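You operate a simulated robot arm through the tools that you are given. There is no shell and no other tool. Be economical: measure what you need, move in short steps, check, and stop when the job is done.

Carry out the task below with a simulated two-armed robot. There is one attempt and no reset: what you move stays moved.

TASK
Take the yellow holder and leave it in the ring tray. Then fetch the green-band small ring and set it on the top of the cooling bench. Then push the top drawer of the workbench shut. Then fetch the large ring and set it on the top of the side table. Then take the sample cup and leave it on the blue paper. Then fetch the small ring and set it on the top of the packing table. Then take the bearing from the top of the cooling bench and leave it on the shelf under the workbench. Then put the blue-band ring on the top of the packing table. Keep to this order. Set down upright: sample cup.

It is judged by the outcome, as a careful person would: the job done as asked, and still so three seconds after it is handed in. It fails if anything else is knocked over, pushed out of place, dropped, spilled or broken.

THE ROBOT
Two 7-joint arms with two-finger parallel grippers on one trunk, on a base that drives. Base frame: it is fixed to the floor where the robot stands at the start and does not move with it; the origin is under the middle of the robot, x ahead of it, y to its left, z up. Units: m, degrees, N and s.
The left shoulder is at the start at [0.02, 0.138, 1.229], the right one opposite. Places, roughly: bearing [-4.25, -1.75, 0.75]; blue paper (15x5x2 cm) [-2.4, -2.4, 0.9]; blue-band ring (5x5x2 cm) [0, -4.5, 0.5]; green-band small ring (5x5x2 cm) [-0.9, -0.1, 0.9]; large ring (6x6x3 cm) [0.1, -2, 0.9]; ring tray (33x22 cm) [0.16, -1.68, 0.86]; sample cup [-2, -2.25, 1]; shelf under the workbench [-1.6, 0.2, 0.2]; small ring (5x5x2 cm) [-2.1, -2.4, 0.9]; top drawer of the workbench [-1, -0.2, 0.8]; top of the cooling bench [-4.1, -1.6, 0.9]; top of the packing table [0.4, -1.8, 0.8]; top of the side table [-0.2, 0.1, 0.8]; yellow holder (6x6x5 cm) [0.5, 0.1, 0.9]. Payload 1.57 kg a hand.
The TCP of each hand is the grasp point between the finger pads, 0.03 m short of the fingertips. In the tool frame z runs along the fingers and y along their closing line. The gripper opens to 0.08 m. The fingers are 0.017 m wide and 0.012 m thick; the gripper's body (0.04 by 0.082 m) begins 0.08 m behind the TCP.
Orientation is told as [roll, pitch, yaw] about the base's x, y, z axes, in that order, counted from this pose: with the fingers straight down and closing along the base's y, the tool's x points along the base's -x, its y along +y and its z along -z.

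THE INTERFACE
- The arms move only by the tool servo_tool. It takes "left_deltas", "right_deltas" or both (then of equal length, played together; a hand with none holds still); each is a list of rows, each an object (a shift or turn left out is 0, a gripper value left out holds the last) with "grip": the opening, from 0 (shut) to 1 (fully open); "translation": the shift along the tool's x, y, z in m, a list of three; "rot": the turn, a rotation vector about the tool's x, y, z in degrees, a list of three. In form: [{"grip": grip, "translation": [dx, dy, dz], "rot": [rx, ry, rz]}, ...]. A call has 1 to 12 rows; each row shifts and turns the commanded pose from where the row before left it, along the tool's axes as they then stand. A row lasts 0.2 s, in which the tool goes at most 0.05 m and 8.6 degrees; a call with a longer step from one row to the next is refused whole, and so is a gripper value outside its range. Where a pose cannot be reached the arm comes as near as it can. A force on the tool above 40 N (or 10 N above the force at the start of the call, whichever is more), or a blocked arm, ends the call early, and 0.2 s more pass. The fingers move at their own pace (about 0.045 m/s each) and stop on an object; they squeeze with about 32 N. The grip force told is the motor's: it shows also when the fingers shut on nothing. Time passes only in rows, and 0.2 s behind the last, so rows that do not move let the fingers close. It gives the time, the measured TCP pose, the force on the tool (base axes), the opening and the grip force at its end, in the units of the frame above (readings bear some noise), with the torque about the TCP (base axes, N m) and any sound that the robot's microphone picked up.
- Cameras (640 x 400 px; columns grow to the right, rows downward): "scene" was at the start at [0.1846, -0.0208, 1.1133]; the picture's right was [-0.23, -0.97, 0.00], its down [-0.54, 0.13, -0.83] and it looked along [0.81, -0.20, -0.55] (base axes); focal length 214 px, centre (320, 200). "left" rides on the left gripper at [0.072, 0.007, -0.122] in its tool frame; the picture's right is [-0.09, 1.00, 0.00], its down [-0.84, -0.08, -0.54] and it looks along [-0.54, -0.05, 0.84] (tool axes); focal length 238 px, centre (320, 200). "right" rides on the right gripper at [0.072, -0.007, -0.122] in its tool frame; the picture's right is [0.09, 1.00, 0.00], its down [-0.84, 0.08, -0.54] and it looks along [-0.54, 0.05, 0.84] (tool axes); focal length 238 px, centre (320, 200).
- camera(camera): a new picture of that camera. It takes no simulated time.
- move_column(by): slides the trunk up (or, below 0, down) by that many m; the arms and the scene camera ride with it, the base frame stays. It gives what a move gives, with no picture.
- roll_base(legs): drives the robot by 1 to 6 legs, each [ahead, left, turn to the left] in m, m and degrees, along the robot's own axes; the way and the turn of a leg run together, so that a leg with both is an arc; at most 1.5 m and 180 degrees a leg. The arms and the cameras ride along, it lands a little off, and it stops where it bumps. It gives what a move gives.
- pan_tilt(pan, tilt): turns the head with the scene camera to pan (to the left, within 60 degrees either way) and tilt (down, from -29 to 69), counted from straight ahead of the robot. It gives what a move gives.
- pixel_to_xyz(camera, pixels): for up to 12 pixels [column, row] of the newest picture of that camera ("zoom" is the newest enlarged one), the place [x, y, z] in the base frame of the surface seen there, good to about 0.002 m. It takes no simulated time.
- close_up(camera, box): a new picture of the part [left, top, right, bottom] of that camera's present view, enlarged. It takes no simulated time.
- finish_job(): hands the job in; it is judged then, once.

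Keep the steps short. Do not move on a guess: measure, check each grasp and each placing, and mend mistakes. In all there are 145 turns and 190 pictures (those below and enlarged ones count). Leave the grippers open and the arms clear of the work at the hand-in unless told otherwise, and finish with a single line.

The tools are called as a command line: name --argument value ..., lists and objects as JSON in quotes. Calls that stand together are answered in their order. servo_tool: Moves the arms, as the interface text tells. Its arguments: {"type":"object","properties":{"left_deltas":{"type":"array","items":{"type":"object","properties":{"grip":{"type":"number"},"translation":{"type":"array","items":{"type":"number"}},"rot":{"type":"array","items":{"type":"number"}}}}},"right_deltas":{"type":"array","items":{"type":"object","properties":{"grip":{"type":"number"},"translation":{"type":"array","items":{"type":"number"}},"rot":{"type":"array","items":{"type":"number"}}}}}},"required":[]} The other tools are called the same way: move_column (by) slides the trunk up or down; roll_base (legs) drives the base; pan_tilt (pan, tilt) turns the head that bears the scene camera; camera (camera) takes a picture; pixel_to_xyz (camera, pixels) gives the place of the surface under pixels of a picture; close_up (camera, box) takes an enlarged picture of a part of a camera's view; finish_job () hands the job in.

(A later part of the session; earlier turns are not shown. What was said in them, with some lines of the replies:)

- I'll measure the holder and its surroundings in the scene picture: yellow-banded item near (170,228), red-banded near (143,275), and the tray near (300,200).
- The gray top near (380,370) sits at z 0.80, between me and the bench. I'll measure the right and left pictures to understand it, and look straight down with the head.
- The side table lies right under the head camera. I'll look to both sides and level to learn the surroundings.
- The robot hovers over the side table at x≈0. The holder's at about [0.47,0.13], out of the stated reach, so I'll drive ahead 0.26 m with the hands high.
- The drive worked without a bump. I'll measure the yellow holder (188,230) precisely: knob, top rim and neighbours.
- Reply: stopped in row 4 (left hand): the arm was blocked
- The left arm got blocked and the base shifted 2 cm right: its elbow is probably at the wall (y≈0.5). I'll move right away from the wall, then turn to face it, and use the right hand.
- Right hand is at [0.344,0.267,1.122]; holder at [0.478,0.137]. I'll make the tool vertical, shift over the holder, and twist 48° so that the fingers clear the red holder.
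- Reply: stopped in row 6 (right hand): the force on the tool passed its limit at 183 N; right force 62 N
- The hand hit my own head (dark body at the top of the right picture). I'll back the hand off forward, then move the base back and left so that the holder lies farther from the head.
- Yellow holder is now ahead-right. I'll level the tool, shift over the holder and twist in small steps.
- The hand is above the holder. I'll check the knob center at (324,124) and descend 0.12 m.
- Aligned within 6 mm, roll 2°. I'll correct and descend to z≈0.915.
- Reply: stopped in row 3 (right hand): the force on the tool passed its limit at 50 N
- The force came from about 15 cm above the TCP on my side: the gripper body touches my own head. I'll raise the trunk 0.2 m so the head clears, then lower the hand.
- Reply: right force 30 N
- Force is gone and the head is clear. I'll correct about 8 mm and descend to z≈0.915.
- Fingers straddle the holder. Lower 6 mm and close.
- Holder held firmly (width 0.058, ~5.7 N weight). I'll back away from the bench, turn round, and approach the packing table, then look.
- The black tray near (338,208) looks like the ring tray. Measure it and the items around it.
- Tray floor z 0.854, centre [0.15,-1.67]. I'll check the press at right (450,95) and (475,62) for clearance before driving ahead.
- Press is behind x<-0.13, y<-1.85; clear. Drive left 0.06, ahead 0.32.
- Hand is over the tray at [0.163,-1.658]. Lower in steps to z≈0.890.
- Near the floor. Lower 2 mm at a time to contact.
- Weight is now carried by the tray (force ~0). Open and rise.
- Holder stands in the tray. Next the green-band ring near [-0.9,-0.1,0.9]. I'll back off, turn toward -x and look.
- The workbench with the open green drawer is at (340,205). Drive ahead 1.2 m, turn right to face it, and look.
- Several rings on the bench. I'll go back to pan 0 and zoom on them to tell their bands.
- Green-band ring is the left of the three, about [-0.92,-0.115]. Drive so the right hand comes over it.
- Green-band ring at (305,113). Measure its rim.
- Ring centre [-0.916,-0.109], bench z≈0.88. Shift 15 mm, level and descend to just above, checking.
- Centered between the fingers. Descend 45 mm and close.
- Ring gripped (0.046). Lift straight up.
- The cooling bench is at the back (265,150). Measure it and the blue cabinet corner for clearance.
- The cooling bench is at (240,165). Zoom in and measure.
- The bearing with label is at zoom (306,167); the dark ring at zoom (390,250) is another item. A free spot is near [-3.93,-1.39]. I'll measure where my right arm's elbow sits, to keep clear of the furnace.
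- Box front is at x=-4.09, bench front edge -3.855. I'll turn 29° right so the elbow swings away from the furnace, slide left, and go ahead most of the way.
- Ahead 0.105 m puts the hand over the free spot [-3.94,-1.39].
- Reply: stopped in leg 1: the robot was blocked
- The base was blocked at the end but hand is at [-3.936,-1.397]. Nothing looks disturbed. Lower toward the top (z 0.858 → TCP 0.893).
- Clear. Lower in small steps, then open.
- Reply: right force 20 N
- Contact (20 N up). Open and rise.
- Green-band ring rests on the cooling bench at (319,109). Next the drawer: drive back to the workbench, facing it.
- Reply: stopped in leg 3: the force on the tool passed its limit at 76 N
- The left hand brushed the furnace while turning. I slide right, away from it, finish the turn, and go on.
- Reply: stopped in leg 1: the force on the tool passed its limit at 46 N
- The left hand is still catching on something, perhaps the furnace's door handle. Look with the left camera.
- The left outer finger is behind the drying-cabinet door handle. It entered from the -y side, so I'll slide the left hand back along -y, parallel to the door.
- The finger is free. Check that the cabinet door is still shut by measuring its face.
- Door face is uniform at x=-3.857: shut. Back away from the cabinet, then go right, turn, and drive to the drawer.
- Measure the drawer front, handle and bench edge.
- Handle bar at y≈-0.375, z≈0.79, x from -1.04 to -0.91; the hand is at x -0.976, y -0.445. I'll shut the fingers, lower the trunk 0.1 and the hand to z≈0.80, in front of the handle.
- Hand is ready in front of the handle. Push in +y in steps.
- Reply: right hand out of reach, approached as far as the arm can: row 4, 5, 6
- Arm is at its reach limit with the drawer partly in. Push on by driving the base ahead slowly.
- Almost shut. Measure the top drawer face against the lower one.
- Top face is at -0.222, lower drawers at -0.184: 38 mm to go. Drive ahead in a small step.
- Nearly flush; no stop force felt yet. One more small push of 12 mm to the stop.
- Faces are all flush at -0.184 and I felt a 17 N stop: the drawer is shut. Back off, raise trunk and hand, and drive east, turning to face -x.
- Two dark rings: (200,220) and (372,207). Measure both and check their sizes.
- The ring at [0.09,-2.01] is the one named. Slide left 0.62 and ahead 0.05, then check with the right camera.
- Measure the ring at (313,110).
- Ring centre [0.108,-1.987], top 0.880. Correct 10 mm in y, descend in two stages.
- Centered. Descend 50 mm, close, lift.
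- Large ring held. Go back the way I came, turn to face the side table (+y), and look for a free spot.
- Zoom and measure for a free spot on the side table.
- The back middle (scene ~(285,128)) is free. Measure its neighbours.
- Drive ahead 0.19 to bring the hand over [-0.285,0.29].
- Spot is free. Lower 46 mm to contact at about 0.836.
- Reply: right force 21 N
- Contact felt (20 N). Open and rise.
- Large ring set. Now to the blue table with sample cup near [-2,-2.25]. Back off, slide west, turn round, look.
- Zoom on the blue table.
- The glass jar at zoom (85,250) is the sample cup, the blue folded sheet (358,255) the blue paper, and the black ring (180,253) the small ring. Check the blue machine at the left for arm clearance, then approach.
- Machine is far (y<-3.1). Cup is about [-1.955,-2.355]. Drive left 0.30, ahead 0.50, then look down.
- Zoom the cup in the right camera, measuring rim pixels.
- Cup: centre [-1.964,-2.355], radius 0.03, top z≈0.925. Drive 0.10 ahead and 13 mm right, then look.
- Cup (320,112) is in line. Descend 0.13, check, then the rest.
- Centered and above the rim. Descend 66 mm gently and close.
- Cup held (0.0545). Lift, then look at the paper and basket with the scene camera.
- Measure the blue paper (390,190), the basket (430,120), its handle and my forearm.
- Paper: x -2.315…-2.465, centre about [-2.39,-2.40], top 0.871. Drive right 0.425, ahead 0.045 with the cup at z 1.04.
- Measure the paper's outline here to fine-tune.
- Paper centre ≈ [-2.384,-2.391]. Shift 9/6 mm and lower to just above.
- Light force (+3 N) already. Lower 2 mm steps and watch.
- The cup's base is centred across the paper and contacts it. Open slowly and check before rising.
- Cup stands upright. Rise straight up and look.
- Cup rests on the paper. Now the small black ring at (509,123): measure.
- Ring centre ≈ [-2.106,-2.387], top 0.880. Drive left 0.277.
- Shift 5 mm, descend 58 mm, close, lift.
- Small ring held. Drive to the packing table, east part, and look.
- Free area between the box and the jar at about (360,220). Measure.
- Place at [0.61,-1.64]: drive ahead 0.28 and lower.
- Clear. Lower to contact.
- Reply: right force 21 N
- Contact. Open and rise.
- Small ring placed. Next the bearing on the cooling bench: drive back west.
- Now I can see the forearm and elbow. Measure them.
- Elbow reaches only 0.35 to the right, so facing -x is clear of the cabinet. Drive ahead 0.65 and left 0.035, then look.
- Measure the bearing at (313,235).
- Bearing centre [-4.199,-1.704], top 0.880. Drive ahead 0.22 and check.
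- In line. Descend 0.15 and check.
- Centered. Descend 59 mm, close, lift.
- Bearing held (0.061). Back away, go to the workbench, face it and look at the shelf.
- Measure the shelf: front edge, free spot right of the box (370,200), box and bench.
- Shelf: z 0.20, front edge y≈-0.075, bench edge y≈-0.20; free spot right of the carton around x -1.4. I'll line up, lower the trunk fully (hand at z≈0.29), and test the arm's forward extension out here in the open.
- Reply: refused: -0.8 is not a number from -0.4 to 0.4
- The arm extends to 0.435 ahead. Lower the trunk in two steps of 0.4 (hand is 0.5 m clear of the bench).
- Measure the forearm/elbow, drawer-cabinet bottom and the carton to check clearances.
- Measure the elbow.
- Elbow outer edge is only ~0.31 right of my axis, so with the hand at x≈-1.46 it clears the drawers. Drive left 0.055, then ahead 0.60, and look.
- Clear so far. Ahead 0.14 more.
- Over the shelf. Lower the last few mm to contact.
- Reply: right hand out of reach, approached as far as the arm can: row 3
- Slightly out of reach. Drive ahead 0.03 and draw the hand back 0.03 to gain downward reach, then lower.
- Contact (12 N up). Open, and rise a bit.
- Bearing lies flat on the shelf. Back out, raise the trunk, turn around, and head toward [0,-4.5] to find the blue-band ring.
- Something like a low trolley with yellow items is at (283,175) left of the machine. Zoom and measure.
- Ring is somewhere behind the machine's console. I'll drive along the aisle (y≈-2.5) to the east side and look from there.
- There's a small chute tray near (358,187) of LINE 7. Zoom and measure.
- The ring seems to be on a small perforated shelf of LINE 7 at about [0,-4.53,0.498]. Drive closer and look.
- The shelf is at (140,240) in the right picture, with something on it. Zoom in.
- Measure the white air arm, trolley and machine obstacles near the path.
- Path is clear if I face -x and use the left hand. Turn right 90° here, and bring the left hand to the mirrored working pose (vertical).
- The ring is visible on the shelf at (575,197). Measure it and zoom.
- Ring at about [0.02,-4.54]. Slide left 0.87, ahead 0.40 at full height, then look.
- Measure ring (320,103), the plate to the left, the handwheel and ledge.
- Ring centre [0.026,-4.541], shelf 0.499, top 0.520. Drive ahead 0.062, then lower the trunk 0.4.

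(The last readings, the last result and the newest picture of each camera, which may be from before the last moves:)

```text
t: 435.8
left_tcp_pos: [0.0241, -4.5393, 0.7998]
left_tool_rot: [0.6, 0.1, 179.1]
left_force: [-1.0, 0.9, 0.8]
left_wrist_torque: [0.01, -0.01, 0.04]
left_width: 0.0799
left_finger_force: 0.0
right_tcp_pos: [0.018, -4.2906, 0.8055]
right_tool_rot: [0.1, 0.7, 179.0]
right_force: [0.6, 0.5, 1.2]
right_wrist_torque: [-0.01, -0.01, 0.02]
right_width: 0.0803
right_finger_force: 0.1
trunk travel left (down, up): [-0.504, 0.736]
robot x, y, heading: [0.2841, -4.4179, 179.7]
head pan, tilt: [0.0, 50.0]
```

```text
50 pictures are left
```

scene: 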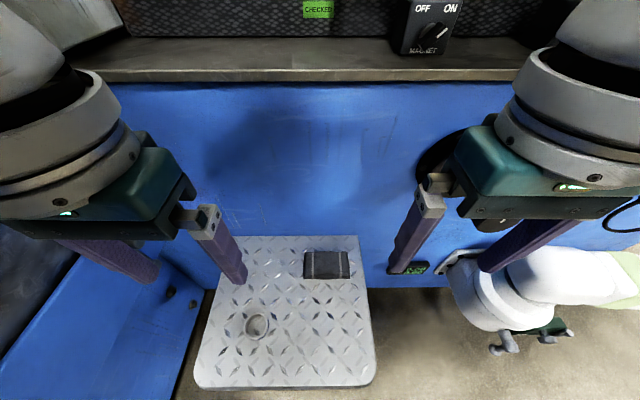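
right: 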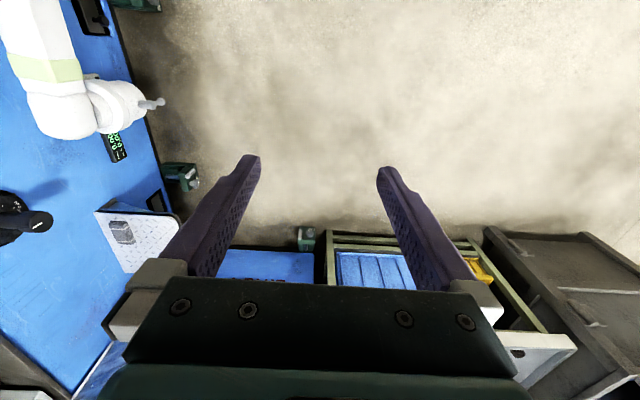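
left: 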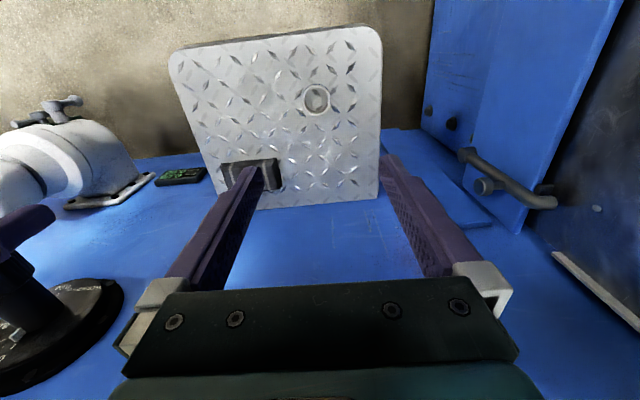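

Clear. Lower trunk 0.15 more, then the left hand to just above the ring.

move_column --by -0.15

servo_tool --left_deltas '[{"translation": [0, 0, 0.03]}, {"translation": [0, 0, 0.03]}, {}]'

camera --camera "left"

close_up --camera "left" --box '[230, 80, 410, 200]'

```text
t: 437.5
left_tcp_pos: [0.0265, -4.5387, 0.6493]
left_tool_rot: [0.7, 0.1, 179.2]
left_force: [0.1, -0.8, -0.4]
left_wrist_torque: [0.03, -0.03, -0.03]
left_width: 0.0799
left_finger_force: 0.0
right_tcp_pos: [0.0173, -4.2906, 0.6551]
right_tool_rot: [0.1, 0.7, 179.1]
right_force: [-0.1, -0.1, 0.7]
right_wrist_torque: [0.01, -0.01, 0.0]
right_width: 0.0801
right_finger_force: 0.1
trunk travel left (down, up): [-0.354, 0.886]
robot x, y, heading: [0.2834, -4.4209, 179.4]
head pan, tilt: [0.0, 50.0]
```

```text
t: 438.3
left_tcp_pos: [0.0249, -4.541, 0.5879]
left_tool_rot: [0.7, 0.2, 179.2]
left_force: [0.3, 0.5, -0.6]
left_wrist_torque: [0.01, 0.0, -0.03]
left_width: 0.0799
left_finger_force: 0.0
right_tcp_pos: [0.0177, -4.2897, 0.6561]
right_tool_rot: [0.2, 0.6, 179.0]
right_force: [-0.5, -0.5, -0.7]
right_wrist_torque: [-0.03, 0.01, 0.04]
right_width: 0.08
right_finger_force: 0.0
trunk travel left (down, up): [-0.354, 0.886]
robot x, y, heading: [0.2829, -4.4131, 179.5]
head pan, tilt: [0.0, 50.0]
```

```text
49 pictures are left
```

left: 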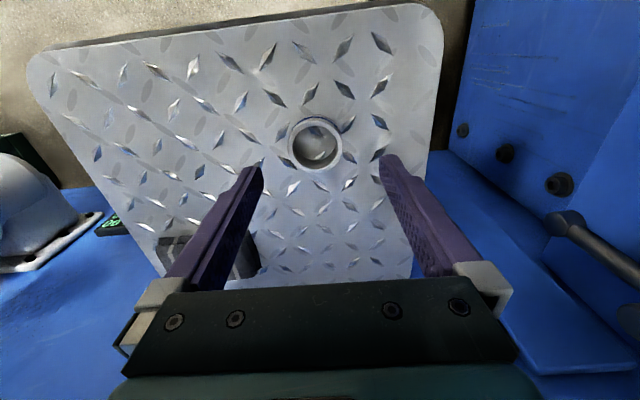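

```text
3.33 times, centred on (320, 140) of left
```

zoom: 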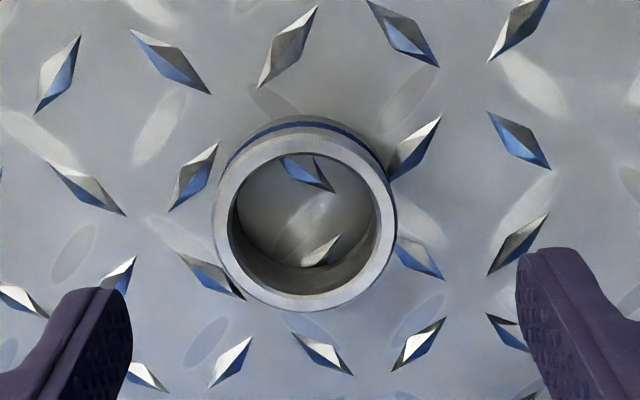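

Measure the rim to fine-tune.

pixel_to_xyz --camera "zoom" --pixels '[[222, 215], [386, 215], [305, 146], [305, 300]]'

```text
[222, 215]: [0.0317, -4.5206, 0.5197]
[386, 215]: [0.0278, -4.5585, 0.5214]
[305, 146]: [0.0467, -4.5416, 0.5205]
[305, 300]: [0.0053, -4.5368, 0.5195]
```

Aligned within 2 mm. Descend 53 mm, close.

servo_tool --left_deltas '[{"translation": [0, -0.001, 0.025]}, {"translation": [0, 0, 0.02]}, {"translation": [0, 0, 0.008]}, {}, {"grip": 0}, {"grip": 0}, {"grip": 0}, {"grip": 0}, {"grip": 0}]'

servo_tool --left_deltas '[{"translation": [0, 0, -0.02]}, {"translation": [0, 0, -0.04]}, {"translation": [0, 0, -0.05]}, {}]'

camera --camera "left"

```text
t: 440.3
left_tcp_pos: [0.0242, -4.5397, 0.5356]
left_tool_rot: [0.7, 0.1, 179.2]
left_force: [0.6, 0.6, 0.4]
left_wrist_torque: [0.04, 0.01, 0.0]
left_width: 0.0463
left_finger_force: 31.8
right_tcp_pos: [0.018, -4.2906, 0.6549]
right_tool_rot: [0.1, 0.8, 179.1]
right_force: [0.1, 0.7, -0.6]
right_wrist_torque: [-0.03, 0.03, 0.02]
right_width: 0.08
right_finger_force: 0.1
trunk travel left (down, up): [-0.354, 0.886]
robot x, y, heading: [0.2859, -4.4156, 179.4]
head pan, tilt: [0.0, 50.0]
```

```text
t: 441.3
left_tcp_pos: [0.026, -4.5401, 0.646]
left_tool_rot: [0.8, 0.0, 179.2]
left_force: [-0.4, 0.0, -0.7]
left_wrist_torque: [-0.01, 0.02, -0.01]
left_width: 0.0457
left_finger_force: 31.9
right_tcp_pos: [0.0186, -4.2887, 0.6561]
right_tool_rot: [0.2, 0.7, 179.1]
right_force: [0.7, -0.7, 0.0]
right_wrist_torque: [0.04, 0.01, 0.0]
right_width: 0.0799
right_finger_force: 0.1
trunk travel left (down, up): [-0.354, 0.886]
robot x, y, heading: [0.2807, -4.4195, 179.7]
head pan, tilt: [0.0, 50.0]
```

```text
47 pictures are left
```

left: 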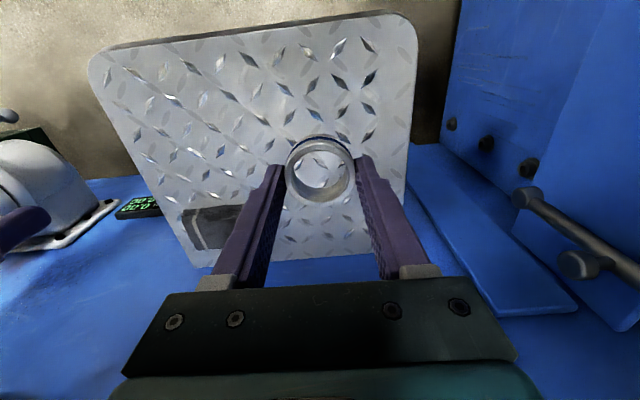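

Ring held (0.046). Raise the trunk, back away east, go north, and turn to face the packing table from the aisle.

move_column --by 0.4

roll_base --legs '[[-0.7, 0, 0], [0, -0.9, 0], [0, 0, -90], [0.75, 0, 0]]'

pan_tilt --pan 25 --tilt 35

camera --camera "scene"

```text
t: 445.2
left_tcp_pos: [0.0241, -4.5407, 1.0454]
left_tool_rot: [0.7, 0.1, 179.3]
left_force: [0.4, 0.1, -1.0]
left_wrist_torque: [-0.01, -0.01, 0.03]
left_width: 0.0459
left_finger_force: 31.6
right_tcp_pos: [0.0182, -4.291, 1.0544]
right_tool_rot: [0.1, 0.8, 179.2]
right_force: [-0.4, -0.2, 0.6]
right_wrist_torque: [0.0, -0.02, 0.0]
right_width: 0.0801
right_finger_force: 0.1
trunk travel left (down, up): [-0.754, 0.486]
robot x, y, heading: [0.2835, -4.418, 179.5]
head pan, tilt: [0.0, 50.0]
```

```text
t: 460.8
left_tcp_pos: [0.8867, -2.5196, 1.046]
left_tool_rot: [0.6, 0.1, 88.5]
left_force: [0.6, 0.5, -0.6]
left_wrist_torque: [0.02, -0.04, 0.02]
left_width: 0.0462
left_finger_force: 32.1
right_tcp_pos: [1.1363, -2.516, 1.0536]
right_tool_rot: [0.0, 0.6, 88.3]
right_force: [0.4, 0.2, 1.1]
right_wrist_torque: [0.02, -0.03, 0.03]
right_width: 0.08
right_finger_force: 0.1
trunk travel left (down, up): [-0.754, 0.486]
robot x, y, heading: [1.0103, -2.7836, 89.0]
head pan, tilt: [0.0, 50.0]
```

```text
t: 461.7
left_tcp_pos: [0.8875, -2.5204, 1.045]
left_tool_rot: [0.7, 0.1, 88.6]
left_force: [-0.9, -0.1, -1.1]
left_wrist_torque: [-0.03, 0.0, -0.01]
left_width: 0.0459
left_finger_force: 31.9
right_tcp_pos: [1.1362, -2.515, 1.0557]
right_tool_rot: [0.1, 0.7, 88.5]
right_force: [0.8, 0.9, -0.1]
right_wrist_torque: [-0.03, -0.02, 0.03]
right_width: 0.0801
right_finger_force: 0.0
trunk travel left (down, up): [-0.754, 0.486]
robot x, y, heading: [1.0091, -2.782, 88.9]
head pan, tilt: [25.0, 35.0]
```

```text
46 pictures are left
```

scene: 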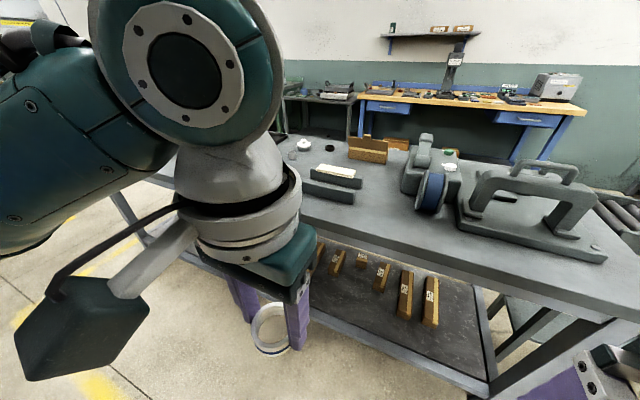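

Slide left 0.56 and take a look at the intended spot [0.33,-1.99].

roll_base --legs '[[0, 0.55, 1.0], [0.3, 0, 0]]'

pan_tilt --pan 0 --tilt 45

camera --camera "left"

camera --camera "scene"

```text
t: 466.5
left_tcp_pos: [0.3332, -2.2198, 1.0464]
left_tool_rot: [0.7, 0.1, 90.1]
left_force: [0.3, -0.3, -0.8]
left_wrist_torque: [0.01, -0.02, 0.02]
left_width: 0.046
left_finger_force: 32.1
right_tcp_pos: [0.5829, -2.2084, 1.0555]
right_tool_rot: [0.1, 0.8, 89.8]
right_force: [0.1, 0.2, -0.3]
right_wrist_torque: [-0.04, -0.01, 0.0]
right_width: 0.0801
right_finger_force: 0.0
trunk travel left (down, up): [-0.754, 0.486]
robot x, y, heading: [0.4601, -2.4765, 90.1]
head pan, tilt: [25.0, 35.0]
```

```text
t: 467.4
left_tcp_pos: [0.3326, -2.2177, 1.0471]
left_tool_rot: [0.7, 0.1, 89.9]
left_force: [0.1, -1.0, -0.4]
left_wrist_torque: [0.0, 0.0, -0.02]
left_width: 0.046
left_finger_force: 32.3
right_tcp_pos: [0.5821, -2.2081, 1.0547]
right_tool_rot: [0.2, 0.8, 89.9]
right_force: [0.6, 0.8, -0.3]
right_wrist_torque: [-0.04, 0.0, 0.0]
right_width: 0.0802
right_finger_force: 0.1
trunk travel left (down, up): [-0.754, 0.486]
robot x, y, heading: [0.4601, -2.4751, 90.1]
head pan, tilt: [0.0, 45.0]
```

```text
45 pictures are left
```

left: 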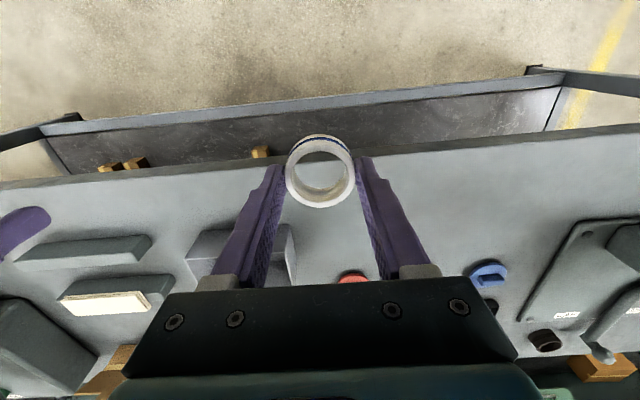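

```text
44 pictures are left
```

scene: 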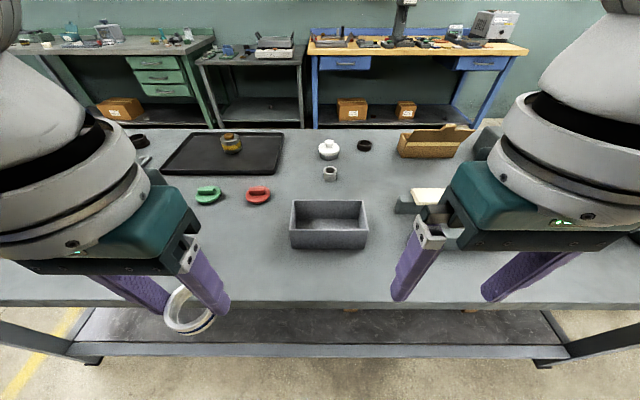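

Measure the free area left of the bin (scene (240,230)).

pixel_to_xyz --camera "scene" --pixels '[[240, 235], [240, 260], [250, 220], [290, 245], [292, 205], [258, 200], [240, 300], [207, 200], [292, 225]]'

```text
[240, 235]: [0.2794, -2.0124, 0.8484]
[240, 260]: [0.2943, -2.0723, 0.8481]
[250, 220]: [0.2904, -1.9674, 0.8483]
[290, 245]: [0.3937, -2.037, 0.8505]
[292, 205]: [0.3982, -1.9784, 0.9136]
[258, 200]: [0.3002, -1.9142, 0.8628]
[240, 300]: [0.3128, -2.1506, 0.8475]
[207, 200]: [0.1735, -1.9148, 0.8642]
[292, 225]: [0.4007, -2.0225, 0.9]
```

Place at [0.288,-2.03]. Drive left 0.045, ahead 0.188, then lower.

roll_base --legs '[[0.188, 0.045, 0]]'

servo_tool --left_deltas '[{"translation": [0, 0, 0.03]}, {"translation": [0, 0, 0.04]}, {"translation": [0, 0, 0.04]}, {"translation": [0, 0, 0.04]}, {}]'

camera --camera "left"

```text
t: 469.0
left_tcp_pos: [0.2878, -2.0318, 1.0453]
left_tool_rot: [0.8, 0.2, 90.1]
left_force: [0.3, -0.3, -1.1]
left_wrist_torque: [0.02, -0.01, -0.03]
left_width: 0.046
left_finger_force: 32.3
right_tcp_pos: [0.5362, -2.0204, 1.0555]
right_tool_rot: [0.1, 0.7, 89.9]
right_force: [-0.4, -0.5, -0.1]
right_wrist_torque: [0.02, 0.01, 0.02]
right_width: 0.0803
right_finger_force: 0.0
trunk travel left (down, up): [-0.754, 0.486]
robot x, y, heading: [0.4147, -2.2891, 90.0]
head pan, tilt: [0.0, 45.0]
```

```text
t: 470.2
left_tcp_pos: [0.2852, -2.031, 0.895]
left_tool_rot: [0.7, 0.2, 90.1]
left_force: [0.4, -0.1, -0.2]
left_wrist_torque: [-0.01, 0.0, 0.01]
left_width: 0.0462
left_finger_force: 31.9
right_tcp_pos: [0.5369, -2.0215, 1.0555]
right_tool_rot: [0.1, 0.7, 89.8]
right_force: [0.3, -0.3, -0.4]
right_wrist_torque: [-0.01, 0.02, -0.01]
right_width: 0.0801
right_finger_force: 0.1
trunk travel left (down, up): [-0.754, 0.486]
robot x, y, heading: [0.4142, -2.2897, 90.7]
head pan, tilt: [0.0, 45.0]
```

```text
43 pictures are left
```

left: 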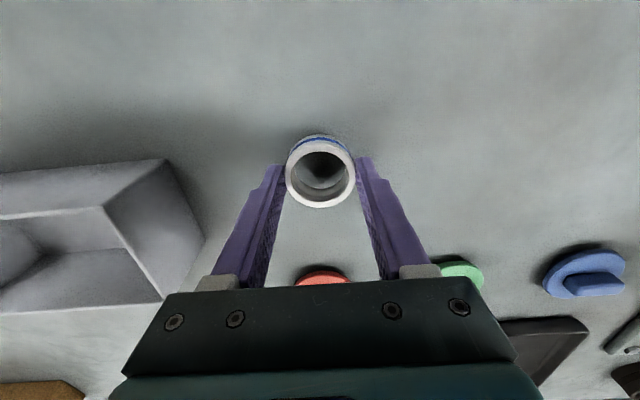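

Clear. Lower to contact.

servo_tool --left_deltas '[{"translation": [0, 0, 0.006]}, {"translation": [0, 0, 0.003]}, {"translation": [0, 0, 0.002]}, {}]'

```text
t: 471.2
left_tcp_pos: [0.2863, -2.0326, 0.8849]
left_tool_rot: [0.6, 0.0, 90.0]
left_force: [0.6, -5.2, 20.1]
left_wrist_torque: [-0.08, -0.19, -0.01]
left_width: 0.0465
left_finger_force: 31.9
right_tcp_pos: [0.5356, -2.0203, 1.0549]
right_tool_rot: [0.2, 0.7, 89.9]
right_force: [-0.7, 0.4, 0.3]
right_wrist_torque: [-0.02, 0.01, 0.0]
right_width: 0.0802
right_finger_force: 0.1
trunk travel left (down, up): [-0.754, 0.486]
robot x, y, heading: [0.4149, -2.2883, 90.2]
head pan, tilt: [0.0, 45.0]
```

Contact. Open and rise, then back away and look.

servo_tool --left_deltas '[{"translation": [0, 0, -0.001]}, {"grip": 0.9}, {"grip": 0.9}, {"grip": 0.9}, {"translation": [0, 0, -0.02]}, {"translation": [0, 0, -0.04]}, {"translation": [0, 0, -0.05]}, {"translation": [0, 0, -0.05]}, {"grip": 1}]'

camera --camera "left"

roll_base --legs '[[-0.4, 0, 0]]'

camera --camera "scene"

```text
t: 473.2
left_tcp_pos: [0.286, -2.0305, 1.0455]
left_tool_rot: [0.7, 0.1, 89.9]
left_force: [0.4, -0.4, 0.2]
left_wrist_torque: [0.03, 0.02, -0.03]
left_width: 0.08
left_finger_force: 0.1
right_tcp_pos: [0.5364, -2.0211, 1.0548]
right_tool_rot: [0.1, 0.7, 89.9]
right_force: [-0.3, 0.3, -0.6]
right_wrist_torque: [0.04, -0.05, 0.01]
right_width: 0.08
right_finger_force: 0.1
trunk travel left (down, up): [-0.754, 0.486]
robot x, y, heading: [0.4146, -2.2889, 90.5]
head pan, tilt: [0.0, 45.0]
```

```text
42 pictures are left
```

left: 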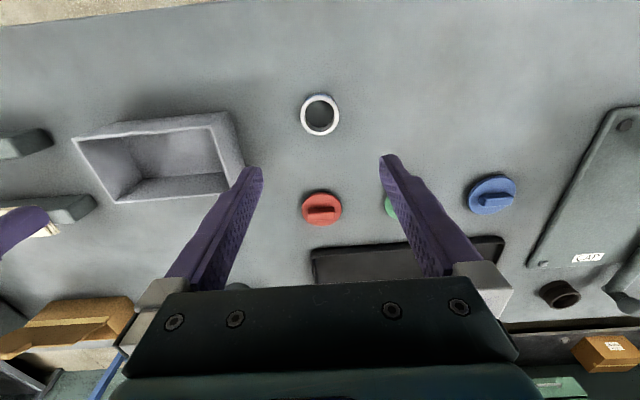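

```text
t: 475.6
left_tcp_pos: [0.289, -2.4279, 1.0444]
left_tool_rot: [0.7, 0.1, 90.1]
left_force: [0.4, -0.2, 1.1]
left_wrist_torque: [0.01, -0.01, 0.0]
left_width: 0.0801
left_finger_force: 0.1
right_tcp_pos: [0.5388, -2.4175, 1.055]
right_tool_rot: [0.2, 0.7, 89.9]
right_force: [-0.1, 0.4, 0.5]
right_wrist_torque: [-0.02, 0.02, -0.02]
right_width: 0.08
right_finger_force: 0.0
trunk travel left (down, up): [-0.754, 0.486]
robot x, y, heading: [0.4197, -2.6844, 90.4]
head pan, tilt: [0.0, 45.0]
```

```text
41 pictures are left
```

scene: 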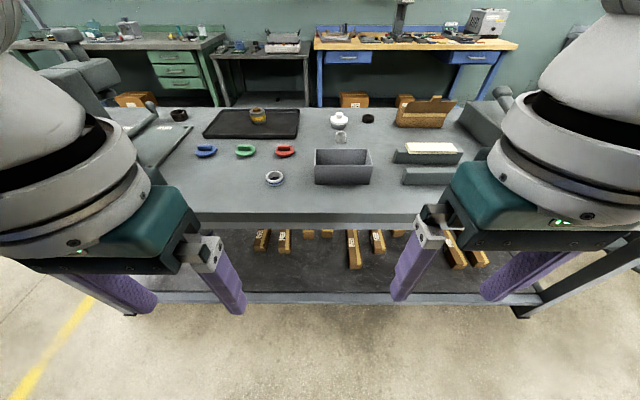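

All is in place: holder in tray, both rings on the packing table, drawers shut, and the hands open and clear. Handing in.

finish_job

```text
The job is handed in.
```

All eight steps were done in the order given, though the left hand caught the drying-cabinet door handle once on the way; I freed it, and the door still measured shut.
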